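You operate a simulated robot arm through the tools that you are given. There is no shell and no other tool. Be economical: measure what you need, move in short steps, check, and stop when the job is done.

You run a simulated two-armed robot. Do the job below in one go: nothing can be reset, and whatever is moved stays where it is left.

TASK
Mix the batch for the time on its card, then start the rollers.
Fine: switch on first; the rollers start once the display shows READY.

It is judged by the outcome, as a careful person would: the job done as asked, and still so three seconds after it is handed in. It fails if anything else is knocked over, pushed out of place, dropped, spilled or broken.

THE ROBOT
Two 7-joint arms with two-finger parallel grippers on one trunk, on a base that drives. Base frame: it is fixed to the floor where the robot stands at the start and does not move with it; the origin is under the middle of the robot, x ahead of it, y to its left, z up. Readings come in m, degrees, newtons and seconds.
The left shoulder is at the start at [0.071, 0.156, 1.13], the right one opposite. Places, roughly: black timer knob [1.1, -0.4, 0.9]; blue water knob [1.2, -0.5, 0.9]; gap wheel [0.9, -0.1, 0.9]; green mix button [0.8, 0.2, 1.2]; green roll button [0.8, 0.2, 1]; green roller lever [0.9, 0.5, 0.7]; hatch knob four [1, 0.2, 1]; hatch knob one [1, 0.2, 0.9]; hatch knob three [1.2, 0.4, 0.9]; hatch knob two [1.2, 0.4, 1]; red lock lever [1, -0.2, 0.8]; sheet leader [0.9, 0.5, 0.7]; sheeter [1.3, 0.1, 1]; switch with a red grip on the sheeter panel [0.8, 0, 1.1]; time card [1.2, -0.5, 1.3]. Payload 3.91 kg a hand.
The TCP of each hand is the grasp point between the finger pads, 0.03 m short of the fingertips. In the tool frame z runs along the fingers and y along their closing line. The gripper opens to 0.11 m. The fingers are 0.02 m wide and 0.01 m thick; the gripper's body (0.048 by 0.112 m) begins 0.055 m behind the TCP.
Orientation is that of the tool frame in the base frame, as [roll, pitch, yaw] about the fixed x, y, z axes, in that order (R = Rz(yaw) Ry(pitch) Rx(roll)). With the fingers straight down and closing along the base's y, the tool's x points along the base's -x, its y along +y and its z along -z.

THE INTERFACE
- The arms move only by the tool nudge_tool. It takes "left_moves", "right_moves" or both (then of equal length, played together; a hand with none holds still); each is a list of rows, each a list of 3 entries, a list of its own where there are three numbers: the opening, from 0 (shut) to 1 (fully open), then the shift along the base's x, y, z in m, then the turn, a rotation vector about the base's x, y, z in degrees. In form: [[hand, [dx, dy, dz], [rx, ry, rz]], ...]. A call has 1 to 10 rows; each row is the pose to reach, as a shift and turn from the pose commanded when the call began. Each row takes 0.2 s and may step no farther than 0.05 m and 8.6 degrees from the row before; otherwise, or with a gripper value out of range, the whole call is refused. A pose out of reach is approached as far as the arm can. The call stops where the force on the tool passes 40 N (or 10 N more than at its start, if that is more) or the arm is blocked; 0.2 s more then pass. The fingers move at their own pace (about 0.108 m/s each) and stop on an object; they squeeze with about 26 N. The grip force told is the motor's: it shows also when the fingers shut on nothing. Time passes only in rows, and 0.2 s behind the last, so rows that repeat a pose let the fingers close. The reply holds the time, the measured pose of the TCP, the force on the tool along the base axes, the opening and the grip force, in the units named above and with some noise, with the torque about the TCP (base axes, N m) and any sound that the robot's microphone picked up, and new pictures: "views" is both (left out), scene, wrist or none (wrist: the cameras of the hands that moved).
- Cameras (640 x 400 px; columns grow to the right, rows downward): "scene" is now at [0.1465, 0.0195, 1.3942]; the picture's right is [0.16, -0.99, -0.00], its down [-0.29, -0.05, -0.96] and it looks along [0.94, 0.15, -0.29] (base axes); focal length 241 px, centre (320, 200). "left" rides on the left gripper at [0.072, -0.017, -0.104] in its tool frame; the picture's right is [0.23, 0.97, 0.00], its down [-0.76, 0.18, -0.62] and it looks along [-0.61, 0.14, 0.78] (tool axes); focal length 222 px, centre (320, 200). "right" rides on the right gripper at [0.072, 0.017, -0.103] in its tool frame; the picture's right is [-0.23, 0.97, 0.00], its down [-0.76, -0.18, -0.62] and it looks along [-0.61, -0.14, 0.78] (tool axes); focal length 222 px, centre (320, 200). There is no depth. A picture from a camera that has moved, and an enlarged one, comes with that camera's place and axes in the base frame and with its lens. The place of the scene camera against the robot may be out by one fixed shift of up to 0.018 m in any direction.
- move_column(by): slides the trunk up (or, below 0, down) by that many m; the arms and the scene camera ride with it, the base frame stays. It gives what a move gives, with no picture.
- steer(legs): drives the robot by 1 to 6 legs, each [ahead, left, turn to the left] in m, m and degrees, along the robot's own axes; the way and the turn of a leg run together, so that a leg with both is an arc; at most 1.5 m and 180 degrees a leg. The arms and the cameras ride along, it lands a little off, and it stops where it bumps. It gives what a move gives, and a new picture of the scene camera.
- pan_tilt(pan, tilt): turns the head with the scene camera to pan (to the left, within 86 degrees either way) and tilt (down, from -29 to 69), counted from straight ahead of the robot. It gives what a move gives, and a new picture of the scene camera.
- zoom(camera, box): a new picture of the part [left, top, right, bottom] of that camera's present view, enlarged. It takes no simulated time.
- hand_in(): hands the job in; it is judged then, once.

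Work in short steps. Places have to be worked out from the pictures, the camera data and where the tool is seen: move nearer, look again, correct. Check each grasp and each placing, and mend what went wrong. You have 120 turns and 260 pictures in all, those below and enlarged ones among them. Open the grippers and draw the arms clear of the work before you hand the job in, unless the task says otherwise; then end with one line.

The tools are called after "Call:" as name(argument=value, ...) on one line, values as JSON. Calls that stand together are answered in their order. nudge_tool: Moves the arms, as the interface text tells. Its arguments: {"type":"object","properties":{"left_moves":{"type":"array","items":{"type":"array"}},"right_moves":{"type":"array","items":{"type":"array"}},"views":{"type":"string","enum":["both","scene","wrist","none"]}},"required":[]} The other tools are called the same way: move_column (by) slides the trunk up or down; steer (legs) drives the base; pan_tilt (pan, tilt) turns the head that bears the scene camera; zoom (camera, box) takes an enlarged picture of a part of a camera's view; hand_in () hands the job in.

At the start:

```text
time_s: 0.0
left_ee_pos: [0.7764, 0.2585, 1.3383]
left_tcp_rot: [179.9, 0.1, -180.0]
left_contact_force: [-0.4, 0.1, 0.1]
left_ft_torque: [0.01, -0.01, 0.01]
left_finger_gap: 0.1101
left_finger_force: 0.2
right_ee_pos: [0.6524, -0.3486, 1.325]
right_tcp_rot: [180.0, 0.0, 179.9]
right_contact_force: [-0.6, -0.8, -0.1]
right_ft_torque: [-0.04, 0.01, -0.01]
right_finger_gap: 0.1102
right_finger_force: 0.1
trunk travel left (down, up): [-0.575, 0.365]
robot x, y, heading: [0.0029, 0.0017, 0.1]
head pan, tilt: [9.1, 17.1]
```

scene: 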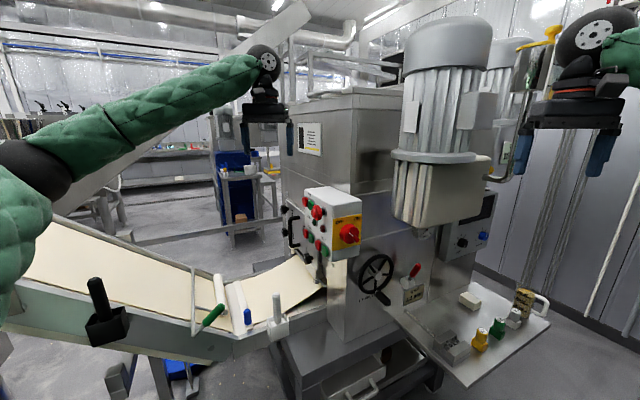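
right: 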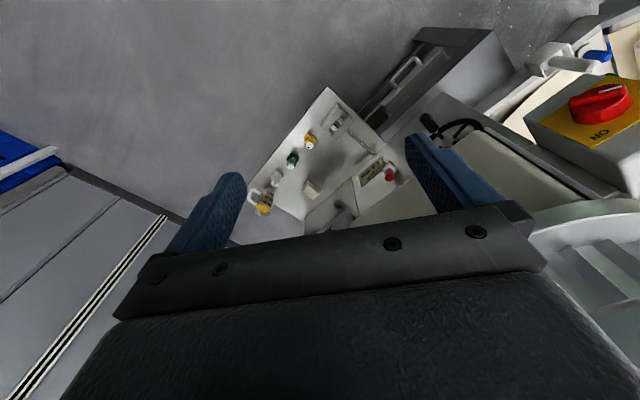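
left: 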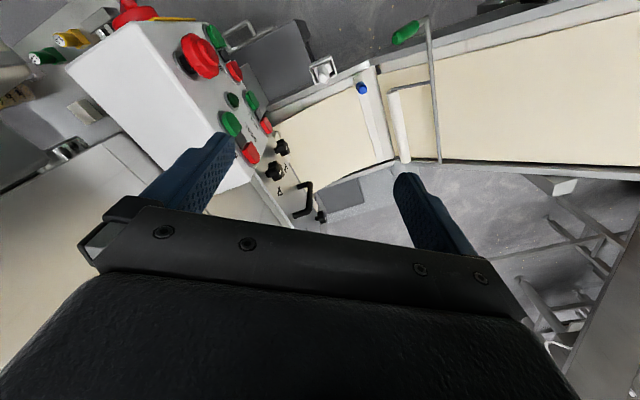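

The scene shows the sheeter, its panel with buttons and red switch, and the timer/water panel at right. I enlarge the panel and the timer area, and the placard.

Call:
zoom(camera="scene", box=[270, 170, 390, 270])

Call:
zoom(camera="scene", box=[400, 180, 520, 270])

Call:
zoom(camera="scene", box=[290, 110, 340, 160])

Call:
zoom(camera="left", box=[100, 0, 340, 220])

```text
4.00 times, centred on (330, 220) of scene
camera zoom: at [0.1465, 0.0195, 1.3942], right [0.16, -0.99, 0.0], down [-0.29, -0.05, -0.96], along [0.94, 0.15, -0.29], focal length 962 px, centre (280, 120)
```

zoom: 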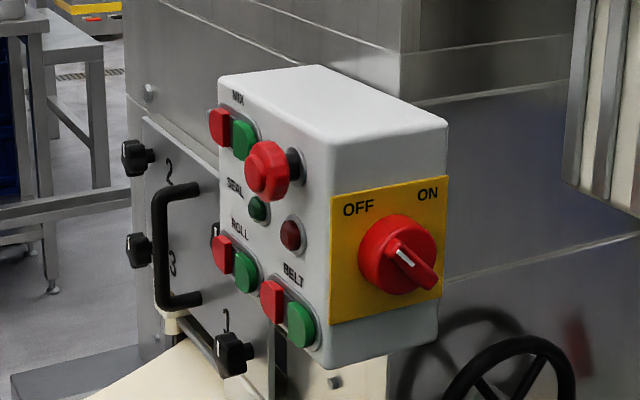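

```text
4.44 times, centred on (460, 225) of scene
camera zoom: at [0.1465, 0.0195, 1.3942], right [0.16, -0.99, 0.0], down [-0.29, -0.05, -0.96], along [0.94, 0.15, -0.29], focal length 1069 px, centre (-302, 89)
```

zoom: 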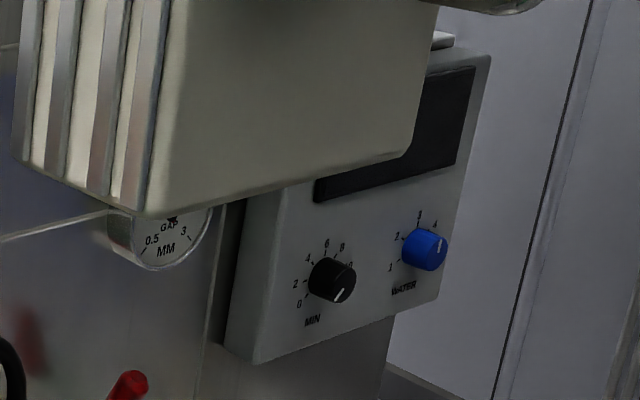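

```text
8.00 times, centred on (315, 135) of scene
camera zoom: at [0.1465, 0.0195, 1.3942], right [0.16, -0.99, 0.0], down [-0.29, -0.05, -0.96], along [0.94, 0.15, -0.29], focal length 1925 px, centre (360, 720)
```

zoom: 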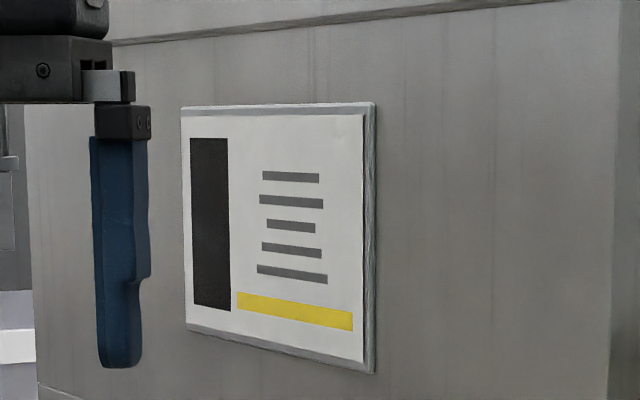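

```text
1.82 times, centred on (220, 110) of left
camera zoom: at [0.7026, 0.2435, 1.4418], right [-0.23, 0.97, 0.0], down [0.76, 0.18, 0.62], along [0.61, 0.14, -0.78], focal length 404 px, centre (502, 364)
```

zoom: 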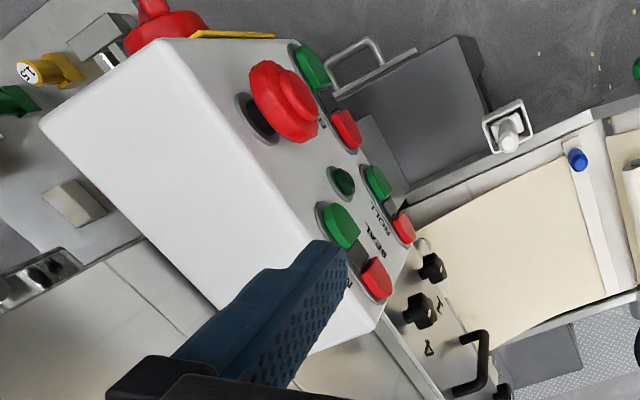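

I need the time card and display; I pan the head right for a better centred view.

Call:
pan_tilt(pan=-24, tilt=10)

```text
time_s: 1.0
left_ee_pos: [0.776, 0.2607, 1.3383]
left_tcp_rot: [-180.0, 0.0, -179.9]
left_contact_force: [-0.1, 0.3, -0.1]
left_ft_torque: [-0.02, -0.01, -0.02]
left_finger_gap: 0.1102
left_finger_force: 0.1
right_ee_pos: [0.6523, -0.3482, 1.3254]
right_tcp_rot: [180.0, 0.1, 179.9]
right_contact_force: [-0.3, 0.1, -0.6]
right_ft_torque: [0.02, 0.01, 0.0]
right_finger_gap: 0.1102
right_finger_force: 0.1
trunk travel left (down, up): [-0.575, 0.365]
robot x, y, heading: [0.0004, 0.0016, -0.0]
head pan, tilt: [-24.0, 10.0]
camera scene: at [0.1393, -0.0331, 1.4057], right [-0.41, -0.91, 0.0], down [-0.16, 0.07, -0.98], along [0.9, -0.4, -0.17], focal length 241 px, centre (320, 200)
```

scene: 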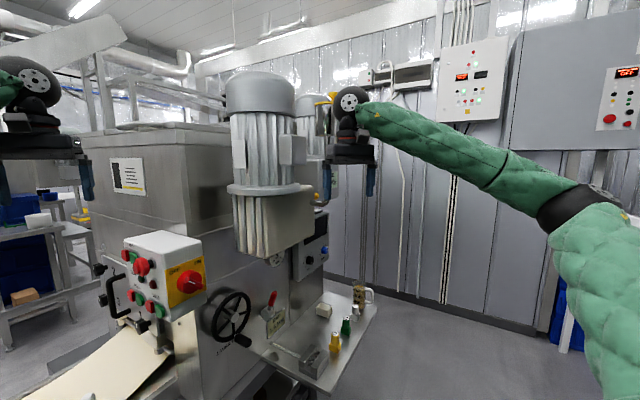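

Call:
zoom(camera="scene", box=[270, 150, 400, 280])

```text
3.08 times, centred on (335, 215) of scene
camera zoom: at [0.1393, -0.0331, 1.4057], right [-0.41, -0.91, 0.0], down [-0.16, 0.07, -0.98], along [0.9, -0.4, -0.17], focal length 740 px, centre (274, 154)
```

zoom: 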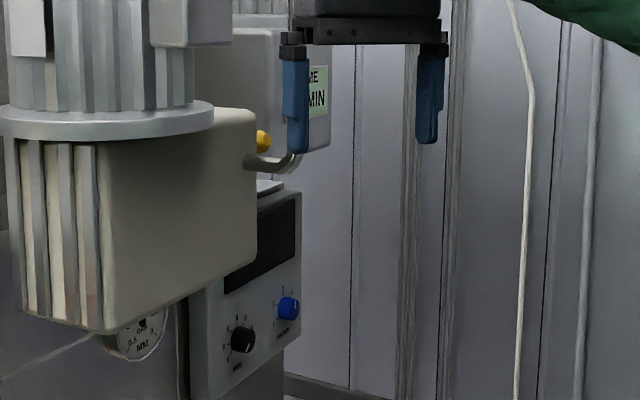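

The card is behind the right hand. I back off a little and drive right to see card and timer panel.

Call:
steer(legs=[[-0.15, 0, 0], [0, -0.45, 0]])

```text
time_s: 4.7
left_ee_pos: [0.6243, -0.1783, 1.3379]
left_tcp_rot: [180.0, 0.0, -179.3]
left_contact_force: [-0.2, -0.2, 0.2]
left_ft_torque: [-0.04, 0.0, -0.03]
left_finger_gap: 0.1099
left_finger_force: 0.0
right_ee_pos: [0.5096, -0.7886, 1.3261]
right_tcp_rot: [180.0, 0.1, -179.4]
right_contact_force: [0.3, -1.0, -1.0]
right_ft_torque: [0.02, -0.03, -0.01]
right_finger_gap: 0.1101
right_finger_force: 0.2
trunk travel left (down, up): [-0.575, 0.365]
robot x, y, heading: [-0.1508, -0.4487, 0.7]
head pan, tilt: [-24.0, 10.0]
camera scene: at [-0.0082, -0.4792, 1.4057], right [-0.4, -0.92, 0.0], down [-0.16, 0.07, -0.98], along [0.9, -0.39, -0.17], focal length 241 px, centre (320, 200)
```

scene: 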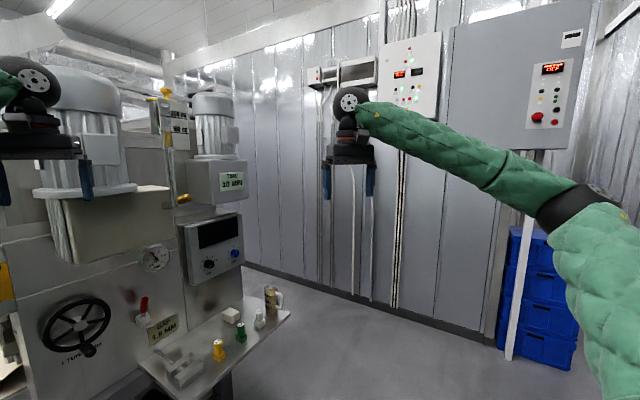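

Now the card is visible. I enlarge it, the other tags, the gauge and timer panel.

Call:
zoom(camera="scene", box=[160, 150, 260, 220])

Call:
zoom(camera="scene", box=[165, 205, 255, 285])

Call:
zoom(camera="scene", box=[120, 75, 220, 165])

Call:
zoom(camera="scene", box=[30, 230, 190, 370])

Call:
zoom(camera="scene", box=[140, 270, 300, 400])

```text
5.71 times, centred on (210, 185) of scene
camera zoom: at [-0.0082, -0.4792, 1.4057], right [-0.4, -0.92, 0.0], down [-0.16, 0.07, -0.98], along [0.9, -0.39, -0.17], focal length 1375 px, centre (949, 286)
```

zoom: 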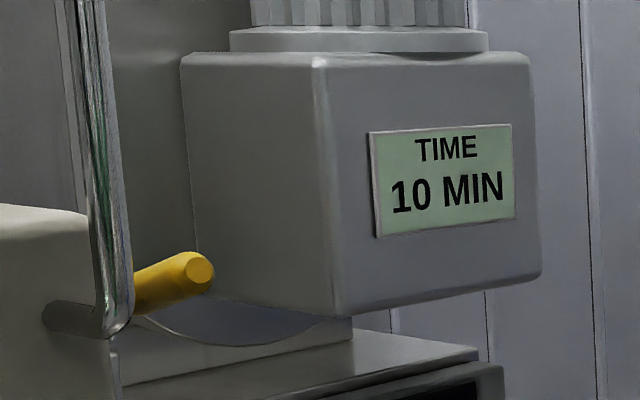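

```text
5.00 times, centred on (210, 245) of scene
camera zoom: at [-0.0082, -0.4792, 1.4057], right [-0.4, -0.92, 0.0], down [-0.16, 0.07, -0.98], along [0.9, -0.39, -0.17], focal length 1203 px, centre (870, -25)
```

zoom: 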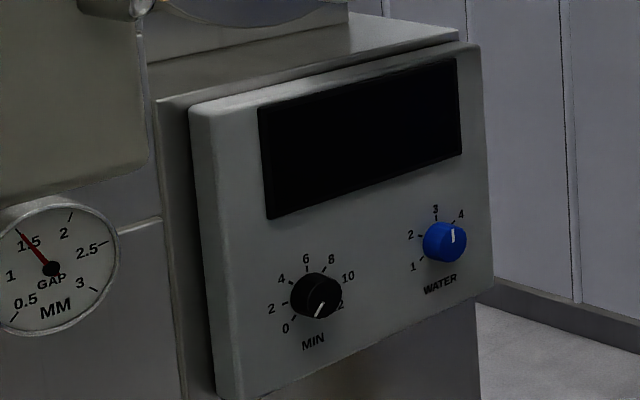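

```text
4.44 times, centred on (170, 120) of scene
camera zoom: at [-0.0082, -0.4792, 1.4057], right [-0.4, -0.92, 0.0], down [-0.16, 0.07, -0.98], along [0.9, -0.39, -0.17], focal length 1069 px, centre (987, 556)
```

zoom: 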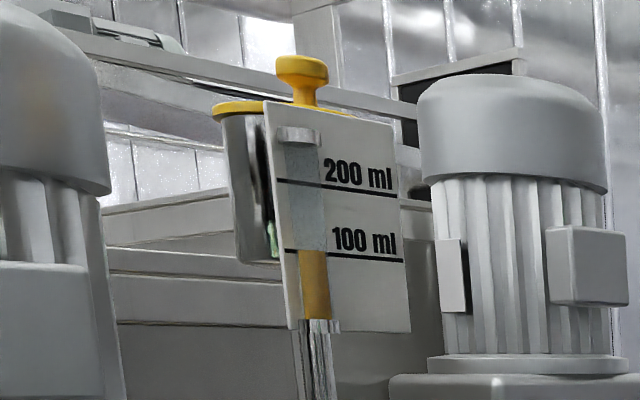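

```text
2.86 times, centred on (110, 300) of scene
camera zoom: at [-0.0082, -0.4792, 1.4057], right [-0.4, -0.92, 0.0], down [-0.16, 0.07, -0.98], along [0.9, -0.39, -0.17], focal length 687 px, centre (920, -86)
```

zoom: 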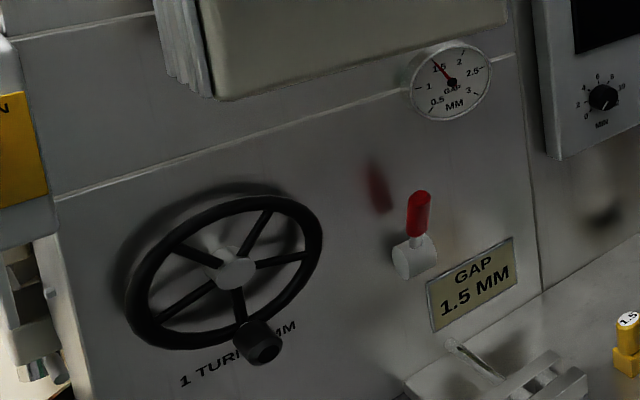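

```text
3.08 times, centred on (220, 335) of scene
camera zoom: at [-0.0082, -0.4792, 1.4057], right [-0.4, -0.92, 0.0], down [-0.16, 0.07, -0.98], along [0.9, -0.39, -0.17], focal length 740 px, centre (628, -215)
```

zoom: 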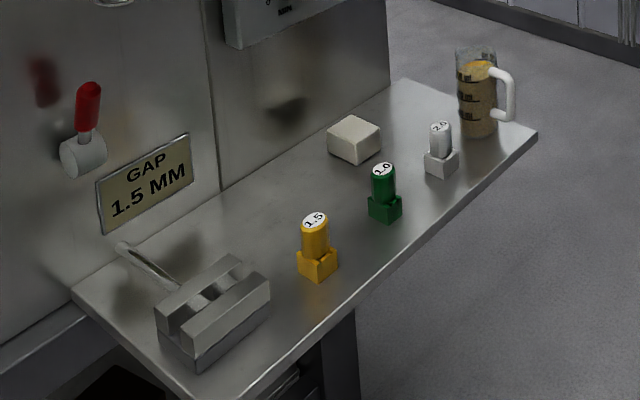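

Card says 10 min; gap is already 1.5; display is dark. The panel face lies at about azimuth −51° (normal ≈ [-0.78,-0.63]), timer at about [1.13,-0.43,0.93]. I turn to face it and move right, still about 1 m off.

Call:
steer(legs=[[0, 0, 38.3], [0.03, -0.51, 0]])

Call:
pan_tilt(pan=0, tilt=20)

```text
time_s: 9.4
left_ee_pos: [0.6295, -0.1208, 1.3377]
left_tcp_rot: [180.0, 0.0, -140.5]
left_contact_force: [-0.5, 0.3, 0.6]
left_ft_torque: [0.03, 0.01, 0.0]
left_finger_gap: 0.1099
left_finger_force: 0.1
right_ee_pos: [0.9187, -0.6688, 1.3259]
right_tcp_rot: [-179.9, 0.0, -140.7]
right_contact_force: [0.2, -0.1, -0.3]
right_ft_torque: [0.01, 0.02, 0.0]
right_finger_gap: 0.1103
right_finger_force: 0.0
trunk travel left (down, up): [-0.575, 0.365]
robot x, y, heading: [0.1924, -0.8144, 39.4]
head pan, tilt: [-24.0, 10.0]
camera scene: at [0.3254, -0.752, 1.4057], right [0.26, -0.96, 0.0], down [-0.17, -0.05, -0.98], along [0.95, 0.26, -0.17], focal length 241 px, centre (320, 200)
```

scene: 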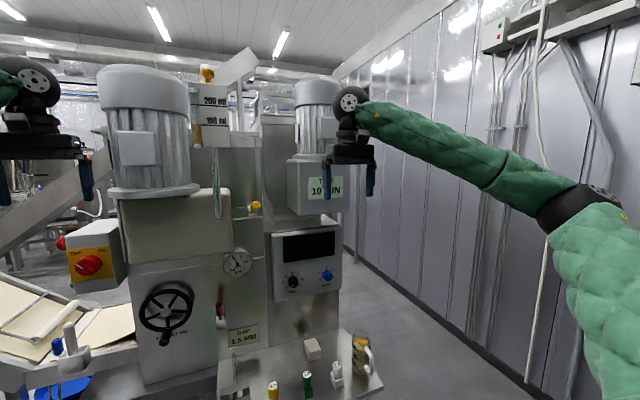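

```text
time_s: 10.3
left_ee_pos: [0.6279, -0.1208, 1.3386]
left_tcp_rot: [180.0, 0.0, -140.6]
left_contact_force: [0.2, 0.7, 0.2]
left_ft_torque: [0.0, 0.0, -0.03]
left_finger_gap: 0.1101
left_finger_force: 0.1
right_ee_pos: [0.9173, -0.6684, 1.327]
right_tcp_rot: [180.0, -0.1, -140.7]
right_contact_force: [0.3, 0.4, -0.1]
right_ft_torque: [0.02, 0.01, -0.03]
right_finger_gap: 0.1099
right_finger_force: 0.1
trunk travel left (down, up): [-0.575, 0.365]
robot x, y, heading: [0.1919, -0.8091, 39.4]
head pan, tilt: [0.0, 20.0]
camera scene: at [0.3072, -0.7171, 1.3895], right [0.63, -0.77, 0.0], down [-0.26, -0.22, -0.94], along [0.73, 0.6, -0.34], focal length 241 px, centre (320, 200)
```

scene: 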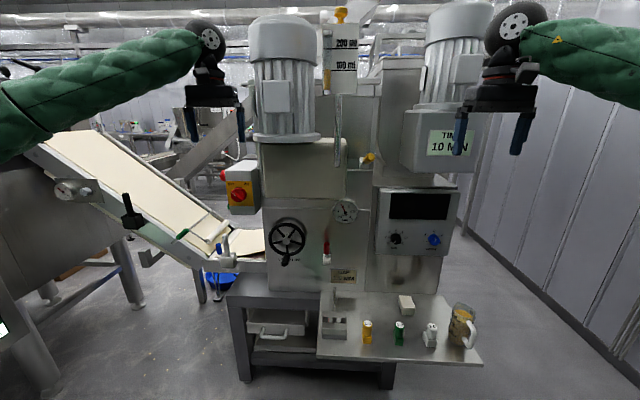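

The front is nearly square to the robot. I enlarge switch and timer to measure.

Call:
zoom(camera="scene", box=[210, 150, 290, 220])

Call:
zoom(camera="scene", box=[365, 180, 465, 270])

```text
5.71 times, centred on (250, 185) of scene
camera zoom: at [0.3072, -0.7171, 1.3895], right [0.63, -0.77, 0.0], down [-0.26, -0.22, -0.94], along [0.73, 0.6, -0.34], focal length 1375 px, centre (720, 286)
```

zoom: 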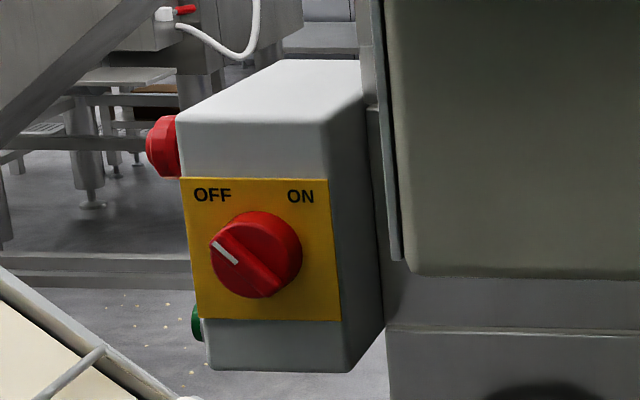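

```text
4.44 times, centred on (415, 225) of scene
camera zoom: at [0.3072, -0.7171, 1.3895], right [0.63, -0.77, 0.0], down [-0.26, -0.22, -0.94], along [0.73, 0.6, -0.34], focal length 1069 px, centre (-102, 89)
```

zoom: 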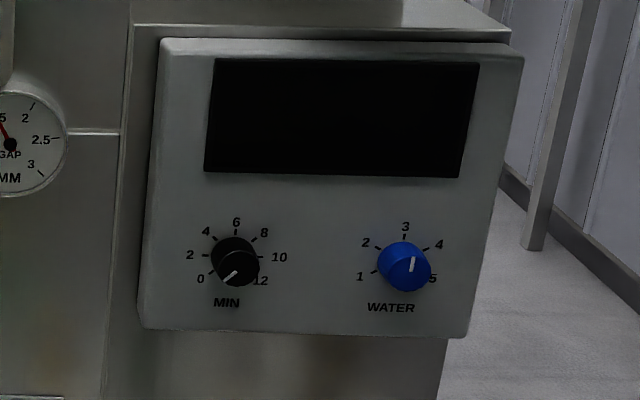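

Switch knob triangulates to about [0.764,0.036,1.108], timer knob front to [1.130,-0.425,0.927]; facing azimuth 38.3°. I pitch both hands towards horizontal while lowering them, still 0.2–0.3 m short of the machine.

Call:
nudge_tool(left_moves=[[1, [0, 0, -0.02], [5.268, -6.671, 0]], [1, [0, 0, -0.04], [10.54, -13.34, 0]], [1, [0, 0, -0.06], [15.8, -20.01, 0]], [1, [0, 0, -0.08], [21.07, -26.68, 0]], [1, [0, 0, -0.1], [26.34, -33.35, 0]], [1, [0, 0, -0.12], [31.61, -40.03, 0]], [1, [0, 0, -0.14], [36.88, -46.7, 0]], [1, [0, 0, -0.16], [42.14, -53.37, 0]], [1, [0, 0, -0.18], [47.41, -60.04, 0]], [1, [0, 0, -0.2], [52.68, -66.71, 0]]], right_moves=[[1, [0, 0, -0.03], [5.268, -6.671, 0]], [1, [0, 0, -0.06], [10.54, -13.34, 0]], [1, [0, 0, -0.09], [15.8, -20.01, 0]], [1, [0, 0, -0.12], [21.07, -26.68, 0]], [1, [0, 0, -0.15], [26.34, -33.35, 0]], [1, [0, 0, -0.18], [31.61, -40.03, 0]], [1, [0, 0, -0.21], [36.88, -46.7, 0]], [1, [0, 0, -0.24], [42.14, -53.37, 0]], [1, [0, 0, -0.27], [47.41, -60.04, 0]], [1, [0, 0, -0.3], [52.68, -66.71, 0]]])

```text
time_s: 12.5
left_ee_pos: [0.628, -0.1177, 1.1384]
left_tcp_rot: [-167.2, 84.9, -129.0]
left_contact_force: [0.4, 0.3, 0.2]
left_ft_torque: [0.0, -0.02, 0.04]
left_finger_gap: 0.1101
left_finger_force: 0.0
right_ee_pos: [0.9151, -0.6691, 1.0668]
right_tcp_rot: [-176.6, 73.7, -138.1]
right_contact_force: [0.2, 0.6, -0.8]
right_ft_torque: [0.0, 0.01, -0.01]
right_finger_gap: 0.11
right_finger_force: 0.1
right hand out of reach, approached as far as the arm can: row 9, 10
trunk travel left (down, up): [-0.575, 0.365]
robot x, y, heading: [0.189, -0.813, 39.5]
head pan, tilt: [0.0, 20.0]
camera scene: at [0.3071, -0.7165, 1.3896], right [0.63, -0.77, 0.0], down [-0.26, -0.22, -0.94], along [0.73, 0.6, -0.34], focal length 241 px, centre (320, 200)
camera right: at [0.8126, -0.7315, 1.026], right [-0.56, 0.8, 0.2], down [-0.2, -0.37, 0.91], along [0.8, 0.47, 0.37], focal length 222 px, centre (320, 200)
camera left: at [0.5511, -0.1991, 1.0748], right [-0.62, 0.75, -0.25], down [-0.56, -0.19, 0.81], along [0.56, 0.63, 0.53], focal length 222 px, centre (320, 200)
```

scene: 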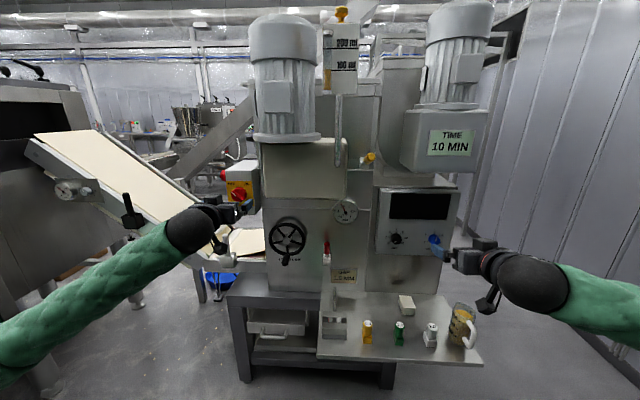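
right: 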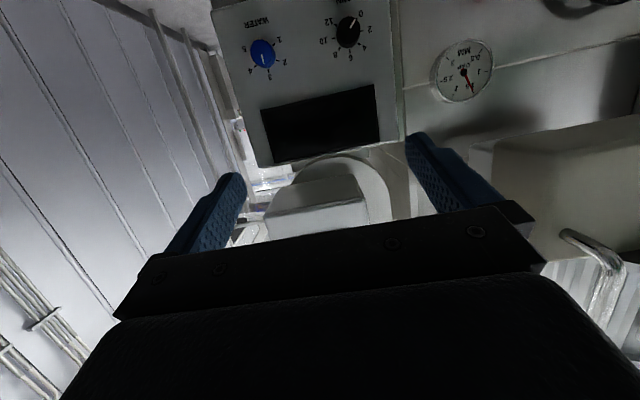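
left: 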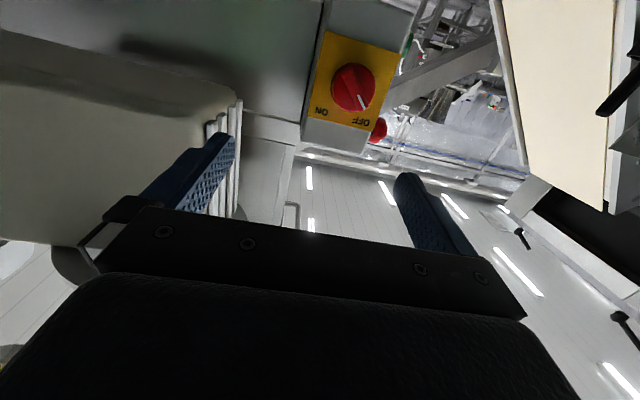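

Both hands are nearly horizontal (camera beneath). The right arm was too folded; moving it forward should free it. I finish the pitch, bringing left hand in line with the switch and right hand nearer the timer.

Call:
nudge_tool(left_moves=[[1, [0.006, 0.016, -0.008], [1.55, -1.96, 0]], [1, [0.012, 0.032, -0.015], [3.1, -3.92, 0]], [1, [0.019, 0.049, -0.023], [3.1, -3.92, 0]], [1, [0.025, 0.065, -0.03], [3.1, -3.92, 0]]], right_moves=[[1, [0.023, 0.031, 0], [1.55, -1.96, 0]], [1, [0.046, 0.062, 0], [3.1, -3.92, 0]], [1, [0.07, 0.093, -0.01], [3.1, -3.92, 0]], [1, [0.093, 0.124, -0.03], [3.1, -3.92, 0]]])

```text
time_s: 13.7
left_ee_pos: [0.6502, -0.052, 1.1091]
left_tcp_rot: [-92.3, 88.8, -53.9]
left_contact_force: [0.5, 0.8, -0.4]
left_ft_torque: [0.03, -0.03, -0.01]
left_finger_gap: 0.11
left_finger_force: 0.0
right_ee_pos: [0.9957, -0.6688, 1.0391]
right_tcp_rot: [-147.1, 76.3, -110.5]
right_contact_force: [0.2, 0.1, 0.5]
right_ft_torque: [-0.01, 0.02, -0.03]
right_finger_gap: 0.11
right_finger_force: 0.0
right hand out of reach, approached as far as the arm can: row 2, 3, 4
trunk travel left (down, up): [-0.575, 0.365]
robot x, y, heading: [0.1911, -0.8139, 39.5]
head pan, tilt: [0.0, 20.0]
stopped in row 4 (right hand): the arm was blocked; the commanded pose is now the measured one
camera scene: at [0.3062, -0.7154, 1.3895], right [0.63, -0.77, 0.0], down [-0.26, -0.22, -0.94], along [0.73, 0.6, -0.34], focal length 241 px, centre (320, 200)
camera right: at [0.8985, -0.7324, 0.9876], right [-0.57, 0.82, 0.1], down [-0.32, -0.33, 0.89], along [0.76, 0.47, 0.45], focal length 222 px, centre (320, 200)
camera left: at [0.5788, -0.129, 1.0361], right [-0.6, 0.76, -0.25], down [-0.61, -0.23, 0.76], along [0.52, 0.61, 0.6], focal length 222 px, centre (320, 200)
```

scene: 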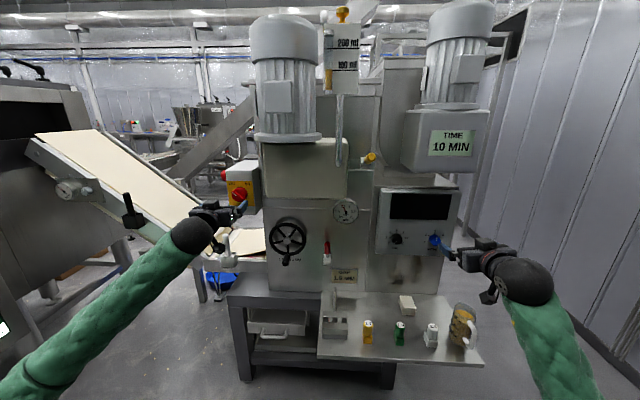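
right: 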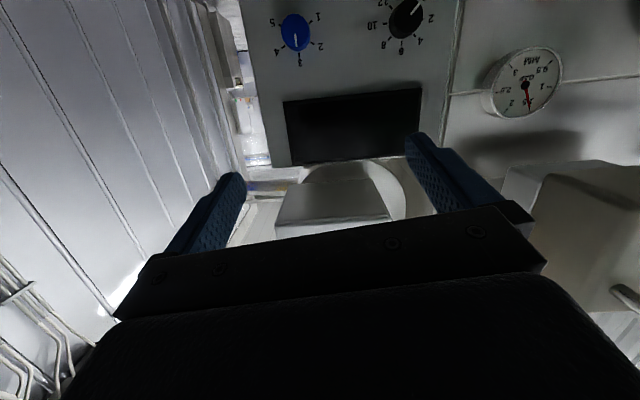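
left: 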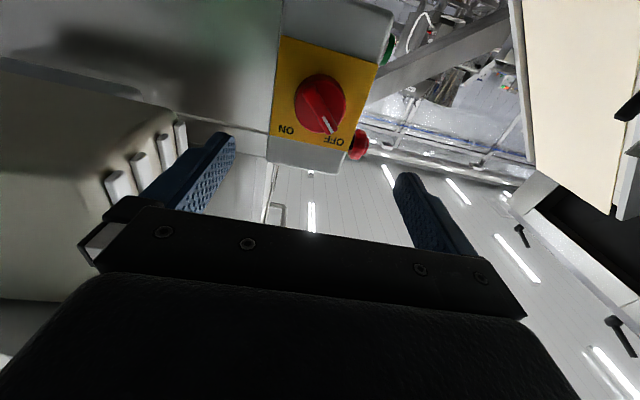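

Left hand is laterally aligned with the switch, 0.144 m short. I roll the left hand −45° about its axis so the fingers straddle the ridge.

Call:
nudge_tool(left_moves=[[1, [0, 0, -0.001], [-5.89, -4.65, 0]], [1, [0, 0, -0.002], [-11.78, -9.3, 0]], [1, [0, 0, -0.003], [-17.66, -13.95, 0]], [1, [0, 0, -0.004], [-23.55, -18.6, 0]], [1, [0, 0, -0.005], [-29.44, -23.25, 0]], [1, [0, 0, -0.005], [-35.33, -27.9, 0]]])

```text
time_s: 15.1
left_ee_pos: [0.6505, -0.0517, 1.1032]
left_tcp_rot: [-90.2, 43.8, -51.8]
left_contact_force: [0.7, -0.1, 0.1]
left_ft_torque: [0.01, 0.03, 0.01]
left_finger_gap: 0.1101
left_finger_force: 0.1
right_ee_pos: [0.9977, -0.67, 1.0381]
right_tcp_rot: [-147.7, 76.3, -110.9]
right_contact_force: [-0.9, 0.0, 0.6]
right_ft_torque: [0.01, 0.01, 0.04]
right_finger_gap: 0.1101
right_finger_force: 0.0
trunk travel left (down, up): [-0.575, 0.365]
robot x, y, heading: [0.1911, -0.8126, 39.5]
head pan, tilt: [0.0, 20.0]
camera scene: at [0.3076, -0.7175, 1.3895], right [0.63, -0.77, 0.0], down [-0.27, -0.22, -0.94], along [0.73, 0.6, -0.34], focal length 241 px, centre (320, 200)
camera left: at [0.6079, -0.1658, 1.0655], right [-0.32, 0.4, -0.86], down [-0.91, 0.14, 0.4], along [0.28, 0.91, 0.32], focal length 222 px, centre (320, 200)
```

scene: 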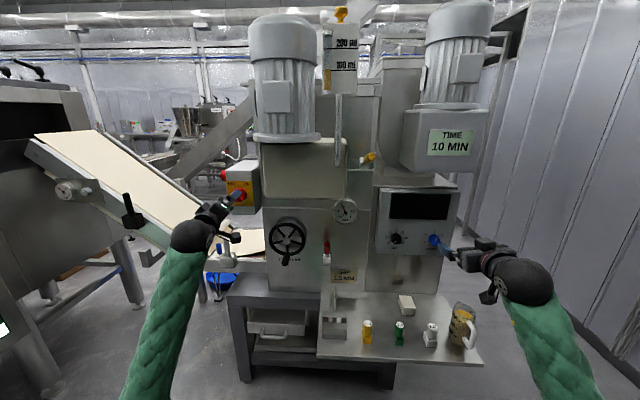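
left: 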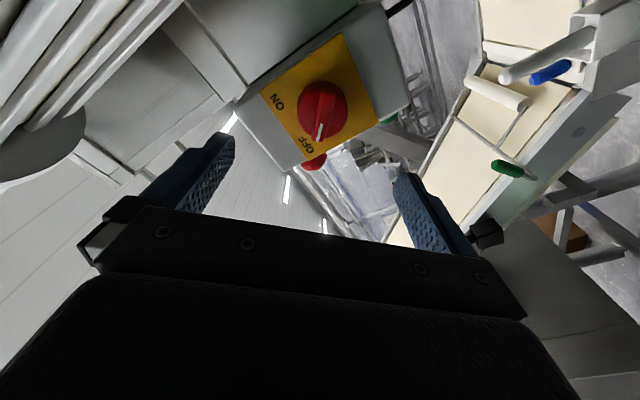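

The ridge now runs straight between the fingers. I advance 0.11 m along the tool axis.

Call:
nudge_tool(left_moves=[[1, [0.022, 0.0174, 0], [0, 0, 0]], [1, [0.044, 0.0347, 0], [0, 0, 0]], [1, [0.066, 0.052, 0], [0, 0, 0]], [1, [0.0865, 0.068, 0], [0, 0, 0]]])

Call:
zoom(camera="scene", box=[200, 155, 280, 225])

```text
time_s: 16.1
left_ee_pos: [0.7368, 0.0143, 1.1052]
left_tcp_rot: [-90.1, 43.9, -51.7]
left_contact_force: [0.3, 0.2, 0.1]
left_ft_torque: [-0.01, -0.01, 0.0]
left_finger_gap: 0.11
left_finger_force: 0.0
right_ee_pos: [0.9965, -0.6711, 1.0374]
right_tcp_rot: [-147.7, 76.3, -110.9]
right_contact_force: [0.5, -0.3, -0.9]
right_ft_torque: [0.02, 0.04, -0.01]
right_finger_gap: 0.1099
right_finger_force: 0.0
trunk travel left (down, up): [-0.575, 0.365]
robot x, y, heading: [0.1913, -0.8107, 39.5]
head pan, tilt: [0.0, 20.0]
camera scene: at [0.3075, -0.7171, 1.3894], right [0.63, -0.77, 0.0], down [-0.27, -0.22, -0.94], along [0.73, 0.6, -0.34], focal length 241 px, centre (320, 200)
camera left: at [0.6934, -0.0988, 1.0669], right [-0.32, 0.4, -0.86], down [-0.91, 0.14, 0.4], along [0.28, 0.91, 0.32], focal length 222 px, centre (320, 200)
```

scene: 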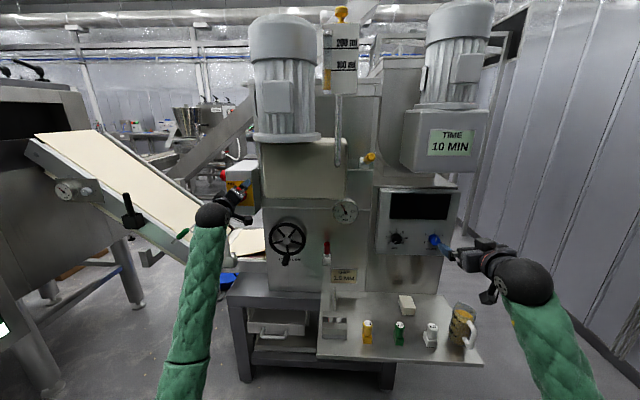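
left: 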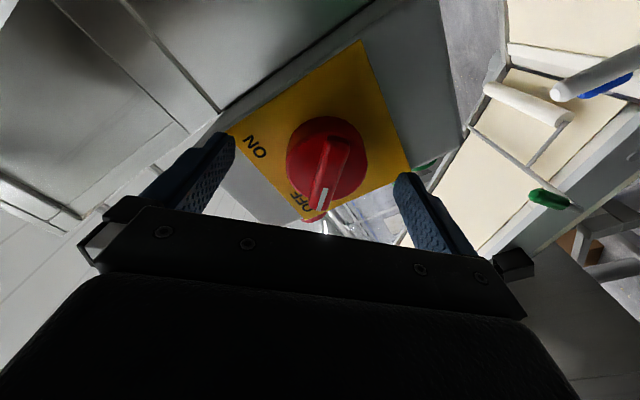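

```text
5.71 times, centred on (240, 190) of scene
camera zoom: at [0.3075, -0.7171, 1.3894], right [0.63, -0.77, 0.0], down [-0.27, -0.22, -0.94], along [0.73, 0.6, -0.34], focal length 1375 px, centre (777, 257)
```

zoom: 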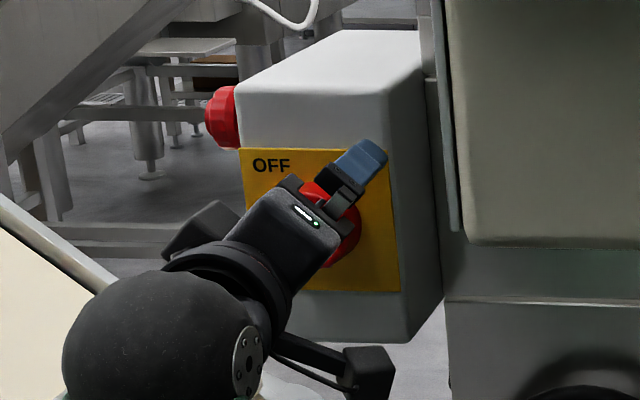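

Fingers straddle the knob, with the ridge slightly toward one side. I shift a few mm, advance 18 mm and close.

Call:
nudge_tool(left_moves=[[1, [0.011, 0.014, -0.004], [0, 0, 0]], [0.5, [0.011, 0.014, -0.004], [0, 0, 0]], [0.0, [0.011, 0.014, -0.004], [0, 0, 0]], [0.0, [0.011, 0.014, -0.004], [0, 0, 0]], [0.0, [0.011, 0.014, -0.004], [0, 0, 0]]], views="wrist")

```text
time_s: 16.5
left_ee_pos: [0.7417, 0.019, 1.1051]
left_tcp_rot: [-89.6, 43.9, -51.6]
left_contact_force: [-12.6, -13.9, 1.4]
left_ft_torque: [0.55, -0.49, -1.04]
left_finger_gap: 0.1101
left_finger_force: 0.1
right_ee_pos: [0.9964, -0.671, 1.0382]
right_tcp_rot: [-147.8, 76.2, -110.9]
right_contact_force: [0.2, -0.1, 0.1]
right_ft_torque: [0.02, -0.01, -0.06]
right_finger_gap: 0.11
right_finger_force: 0.1
trunk travel left (down, up): [-0.575, 0.365]
robot x, y, heading: [0.1907, -0.812, 39.2]
head pan, tilt: [0.0, 20.0]
stopped in row 1 (left hand): the force on the tool passed its limit at 84 N (the readings are from after the stop); the commanded pose is now the measured one
camera left: at [0.6993, -0.0938, 1.0668], right [-0.31, 0.4, -0.86], down [-0.91, 0.14, 0.4], along [0.28, 0.9, 0.32], focal length 222 px, centre (320, 200)
```

left: 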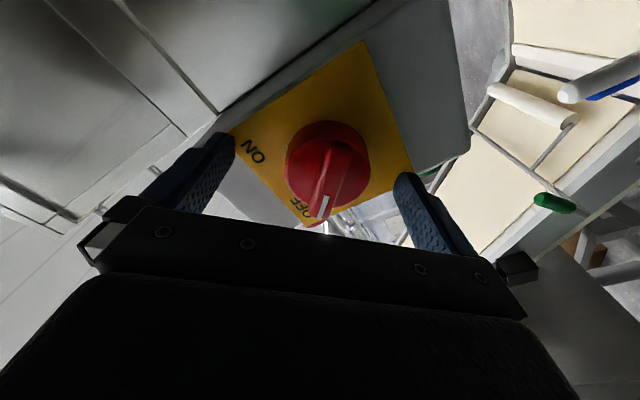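

A fingertip touched the plate, so the knob is already well between the fingers. I back off 8 mm and close.

Call:
nudge_tool(left_moves=[[1, [-0.006, -0.005, 0], [0, 0, 0]], [0.5, [-0.006, -0.005, 0], [0, 0, 0]], [0.0, [-0.006, -0.005, 0], [0, 0, 0]], [0.0, [-0.006, -0.005, 0], [0, 0, 0]], [0.0, [-0.006, -0.005, 0], [0, 0, 0]]], views="wrist")

```text
time_s: 17.7
left_ee_pos: [0.7367, 0.0155, 1.1018]
left_tcp_rot: [-89.9, 43.9, -51.8]
left_contact_force: [-7.5, -3.4, -8.9]
left_ft_torque: [-0.1, 0.19, 0.19]
left_finger_gap: 0.0529
left_finger_force: 45.3
right_ee_pos: [0.9961, -0.6709, 1.0375]
right_tcp_rot: [-147.5, 76.2, -110.9]
right_contact_force: [0.3, 0.9, 0.1]
right_ft_torque: [0.02, 0.02, 0.03]
right_finger_gap: 0.1098
right_finger_force: 0.1
trunk travel left (down, up): [-0.575, 0.365]
robot x, y, heading: [0.195, -0.8122, 39.6]
head pan, tilt: [0.0, 20.0]
camera left: at [0.693, -0.0969, 1.0636], right [-0.32, 0.4, -0.86], down [-0.91, 0.14, 0.4], along [0.28, 0.9, 0.32], focal length 222 px, centre (320, 200)
```

left: 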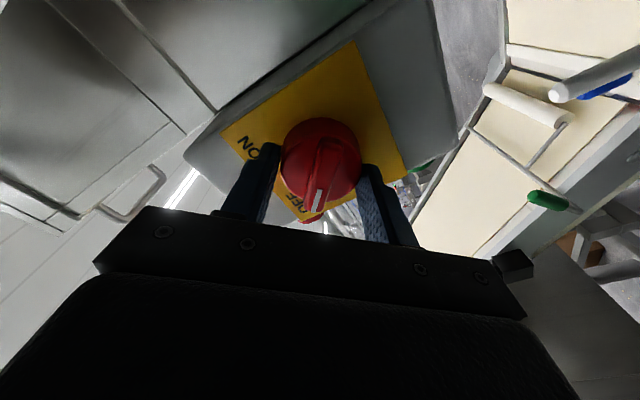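

The knob's disc is gripped (53 mm) and centred. I turn clockwise (+f) in 8° rows.

Call:
nudge_tool(left_moves=[[0, [0, 0, 0], [6.28, 4.96, 0]], [0, [0, 0, 0], [12.56, 9.92, 0]], [0, [0, 0, 0], [18.84, 14.88, 0]], [0, [0, 0, 0], [25.12, 19.84, 0]], [0, [0, 0, 0], [31.4, 24.8, 0]], [0, [0, 0, 0], [37.7, 29.76, 0]], [0, [0, 0, 0], [43.96, 34.7, 0]]], views="wrist")

```text
time_s: 19.3
left_ee_pos: [0.7378, 0.0138, 1.1035]
left_tcp_rot: [90.3, 80.1, 128.4]
left_contact_force: [-17.8, -11.1, -19.4]
left_ft_torque: [-0.05, 0.01, -0.49]
left_finger_gap: 0.0528
left_finger_force: 45.0
right_ee_pos: [0.9975, -0.6701, 1.0393]
right_tcp_rot: [-147.5, 76.4, -110.8]
right_contact_force: [-0.2, 0.7, 0.0]
right_ft_torque: [-0.01, 0.04, -0.01]
right_finger_gap: 0.11
right_finger_force: 0.1
trunk travel left (down, up): [-0.575, 0.365]
robot x, y, heading: [0.1926, -0.8153, 39.6]
head pan, tilt: [0.0, 20.0]
camera left: at [0.6574, -0.0512, 1.0286], right [-0.62, 0.79, -0.06], down [-0.52, -0.35, 0.78], along [0.59, 0.51, 0.62], focal length 222 px, centre (320, 200)
```

left: 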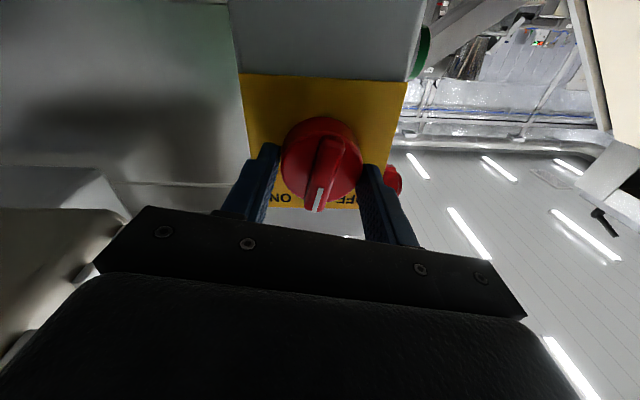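

The knob turns with the hand. I relax the offset a little (back, down) and continue another 45°.

Call:
nudge_tool(left_moves=[[0, [-0.001, -0.001, -0.001], [6.28, 4.96, 0]], [0, [-0.002, -0.001, -0.002], [12.56, 9.92, 0]], [0, [-0.002, -0.001, -0.002], [18.84, 14.88, 0]], [0, [-0.002, -0.001, -0.002], [25.12, 19.84, 0]], [0, [-0.002, -0.001, -0.002], [31.4, 24.8, 0]]], views="both")

```text
time_s: 20.5
left_ee_pos: [0.7368, 0.0147, 1.1008]
left_tcp_rot: [90.3, 40.0, 128.3]
left_contact_force: [15.9, -0.9, 1.8]
left_ft_torque: [-0.55, -0.5, -0.81]
left_finger_gap: 0.0528
left_finger_force: 45.2
right_ee_pos: [0.998, -0.6703, 1.0377]
right_tcp_rot: [-147.9, 76.3, -111.1]
right_contact_force: [0.9, -0.9, 0.2]
right_ft_torque: [-0.03, -0.01, 0.0]
right_finger_gap: 0.1098
right_finger_force: 0.1
trunk travel left (down, up): [-0.575, 0.365]
robot x, y, heading: [0.192, -0.8118, 39.3]
head pan, tilt: [0.0, 20.0]
camera scene: at [0.3087, -0.7174, 1.3892], right [0.63, -0.77, 0.0], down [-0.27, -0.22, -0.94], along [0.73, 0.6, -0.34], focal length 241 px, centre (320, 200)
camera left: at [0.6262, -0.0137, 1.0417], right [-0.49, 0.63, 0.6], down [-0.2, -0.75, 0.63], along [0.85, 0.19, 0.5], focal length 222 px, centre (320, 200)
```

scene: 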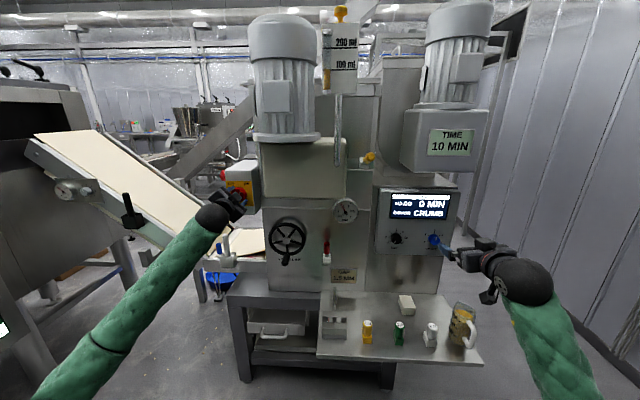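
left: 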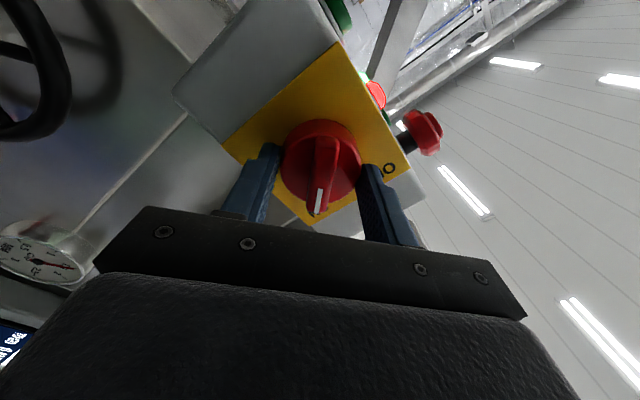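

The display lit: power is on. I enlarge the display, and release and retract the left hand.

Call:
zoom(camera="scene", box=[370, 180, 470, 260])

Call:
nudge_tool(left_moves=[[0.5, [0, 0, 0], [0, 0, 0]], [1, [0, 0, 0], [0, 0, 0]], [1, [0, 0, 0], [0, 0, 0]], [1, [-0.03, -0.024, 0], [0, 0, 0]], [1, [-0.06, -0.047, 0], [0, 0, 0]], [1, [-0.09, -0.071, 0], [0, 0, 0]], [1, [-0.12, -0.095, 0], [0, 0, 0]]], views="scene")

Call:
zoom(camera="scene", box=[200, 155, 280, 225])

```text
5.00 times, centred on (420, 220) of scene
camera zoom: at [0.3087, -0.7174, 1.3892], right [0.63, -0.77, 0.0], down [-0.27, -0.22, -0.94], along [0.73, 0.6, -0.34], focal length 1203 px, centre (-180, 100)
```

zoom: 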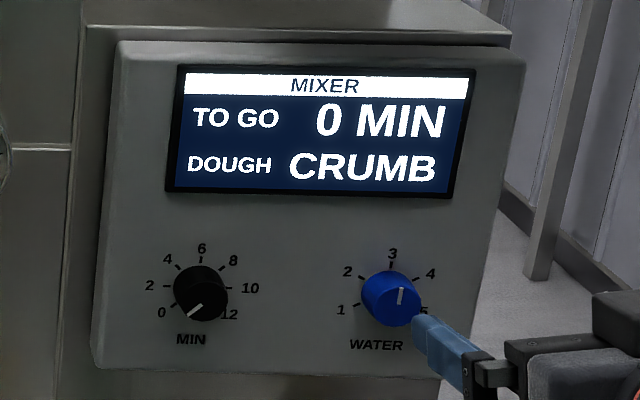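

```text
time_s: 22.1
left_ee_pos: [0.6149, -0.0797, 1.1028]
left_tcp_rot: [90.2, 40.2, 128.2]
left_contact_force: [-0.4, 0.7, 0.0]
left_ft_torque: [0.01, 0.03, -0.01]
left_finger_gap: 0.1099
left_finger_force: 0.0
right_ee_pos: [0.9964, -0.671, 1.0383]
right_tcp_rot: [-147.5, 76.2, -110.7]
right_contact_force: [-0.2, -0.3, 0.5]
right_ft_torque: [0.0, 0.02, 0.03]
right_finger_gap: 0.11
right_finger_force: 0.0
trunk travel left (down, up): [-0.575, 0.365]
robot x, y, heading: [0.1913, -0.8139, 39.6]
head pan, tilt: [0.0, 20.0]
camera scene: at [0.3065, -0.7174, 1.3896], right [0.63, -0.77, 0.0], down [-0.26, -0.22, -0.94], along [0.73, 0.6, -0.34], focal length 241 px, centre (320, 200)
```

scene: 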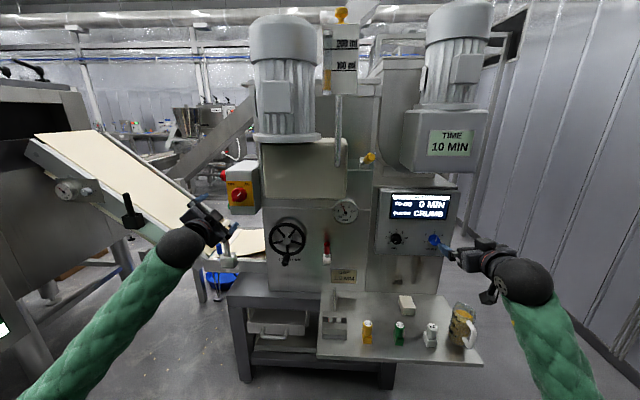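

```text
5.71 times, centred on (240, 190) of scene
camera zoom: at [0.3065, -0.7174, 1.3896], right [0.63, -0.77, 0.0], down [-0.26, -0.22, -0.94], along [0.73, 0.6, -0.34], focal length 1375 px, centre (777, 257)
```

zoom: 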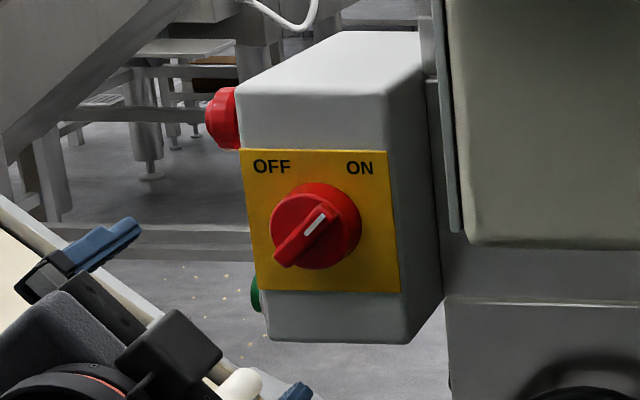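

Switch is ON; display: TO GO 0 MIN, DOUGH CRUMB. Timer knob reads 0. To let the right hand come in level at 0.93 m, I'll lower the trunk; first I raise and draw back both hands.

Call:
nudge_tool(left_moves=[[1, [0, 0, 0.04], [0, 0, 0]], [1, [-0.02, -0.015, 0.08], [0, 0, 0]], [1, [-0.04, -0.03, 0.12], [0, 0, 0]]], right_moves=[[1, [-0.02, 0.01, 0.04], [0, 0, 0]], [1, [-0.04, 0.01, 0.08], [0, 0, 0]], [1, [-0.06, 0.01, 0.12], [0, 0, 0]]], views="none")

Call:
move_column(by=-0.17)

Call:
pan_tilt(pan=-8, tilt=20)

```text
time_s: 22.9
left_ee_pos: [0.572, -0.1092, 1.2187]
left_tcp_rot: [90.1, 40.0, 128.2]
left_contact_force: [-0.7, 0.2, -0.2]
left_ft_torque: [-0.01, 0.04, 0.01]
left_finger_gap: 0.1102
left_finger_force: 0.0
right_ee_pos: [0.9375, -0.6609, 1.16]
right_tcp_rot: [-147.6, 76.3, -110.8]
right_contact_force: [0.0, 0.3, -0.2]
right_ft_torque: [0.01, 0.0, 0.02]
right_finger_gap: 0.11
right_finger_force: 0.0
trunk travel left (down, up): [-0.575, 0.365]
robot x, y, heading: [0.1897, -0.8147, 39.2]
head pan, tilt: [0.0, 20.0]
```

```text
time_s: 24.8
left_ee_pos: [0.5734, -0.1097, 1.0497]
left_tcp_rot: [90.2, 40.0, 128.4]
left_contact_force: [-0.8, 0.4, 0.1]
left_ft_torque: [-0.03, 0.01, -0.01]
left_finger_gap: 0.1099
left_finger_force: 0.0
right_ee_pos: [0.9391, -0.6601, 0.9896]
right_tcp_rot: [-147.6, 76.3, -110.8]
right_contact_force: [-0.5, 0.2, 0.6]
right_ft_torque: [0.0, -0.02, 0.01]
right_finger_gap: 0.1101
right_finger_force: 0.0
trunk travel left (down, up): [-0.405, 0.535]
robot x, y, heading: [0.1957, -0.8139, 39.3]
head pan, tilt: [0.0, 20.0]
```

```text
time_s: 25.5
left_ee_pos: [0.5738, -0.1081, 1.048]
left_tcp_rot: [90.2, 40.1, 128.3]
left_contact_force: [-0.4, -0.2, 0.3]
left_ft_torque: [-0.01, 0.03, -0.01]
left_finger_gap: 0.1101
left_finger_force: 0.0
right_ee_pos: [0.9387, -0.6605, 0.9901]
right_tcp_rot: [-147.8, 76.3, -110.7]
right_contact_force: [-1.1, -0.8, -1.1]
right_ft_torque: [0.03, -0.02, 0.03]
right_finger_gap: 0.1103
right_finger_force: 0.2
trunk travel left (down, up): [-0.405, 0.535]
robot x, y, heading: [0.1904, -0.8153, 39.6]
head pan, tilt: [-8.0, 20.0]
camera scene: at [0.3146, -0.7279, 1.2195], right [0.52, -0.85, 0.0], down [-0.29, -0.18, -0.94], along [0.8, 0.49, -0.34], focal length 241 px, centre (320, 200)
```

scene: 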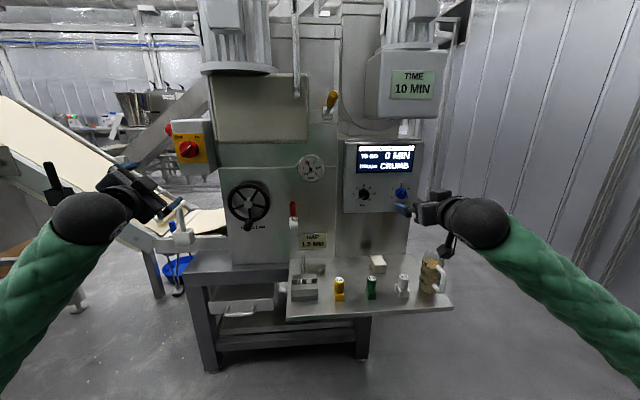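

I level the right hand and bring it in line with the timer knob, 0.15 m short of it.

Call:
nudge_tool(right_moves=[[1, [0.012, 0.028, 0], [6.4, -2.25, 1.15]], [1, [0.024, 0.056, 0], [12.86, -4.5, 2.3]], [1, [0.036, 0.084, -0.01], [12.86, -4.5, 2.3]], [1, [0.055, 0.113, -0.025], [12.86, -4.5, 2.3]], [1, [0.073, 0.142, -0.04], [12.86, -4.5, 2.3]]])

```text
time_s: 26.7
left_ee_pos: [0.5749, -0.1091, 1.0479]
left_tcp_rot: [90.2, 40.2, 128.1]
left_contact_force: [0.7, 0.8, -0.1]
left_ft_torque: [0.01, -0.02, -0.02]
left_finger_gap: 0.11
left_finger_force: 0.0
right_ee_pos: [0.9849, -0.6367, 0.9744]
right_tcp_rot: [161.9, 89.8, -158.5]
right_contact_force: [-0.1, 0.6, -0.2]
right_ft_torque: [-0.02, -0.02, 0.01]
right_finger_gap: 0.1102
right_finger_force: 0.1
right hand out of reach, approached as far as the arm can: row 2, 3, 4, 5
trunk travel left (down, up): [-0.405, 0.535]
robot x, y, heading: [0.1931, -0.8126, 39.0]
head pan, tilt: [-8.0, 20.0]
camera scene: at [0.3144, -0.7277, 1.2196], right [0.52, -0.85, 0.0], down [-0.29, -0.18, -0.94], along [0.8, 0.49, -0.34], focal length 241 px, centre (320, 200)
camera right: at [0.8944, -0.6906, 0.9035], right [-0.62, 0.75, 0.23], down [-0.37, -0.53, 0.76], along [0.7, 0.39, 0.6], focal length 222 px, centre (320, 200)
```

scene: 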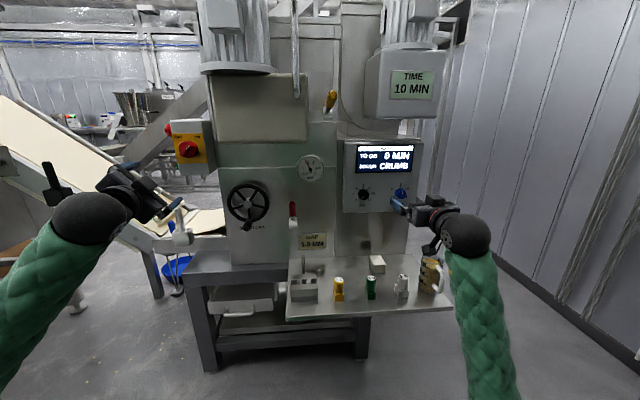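
right: 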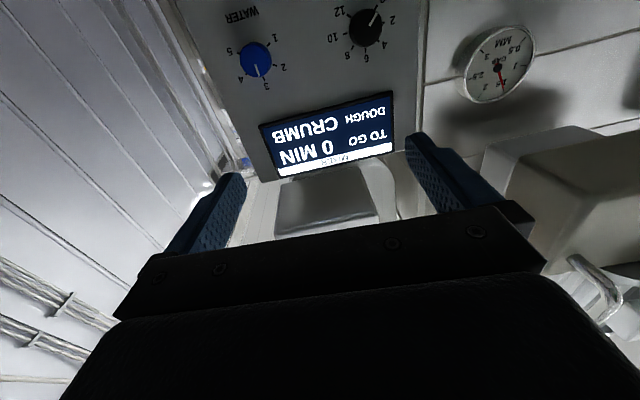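

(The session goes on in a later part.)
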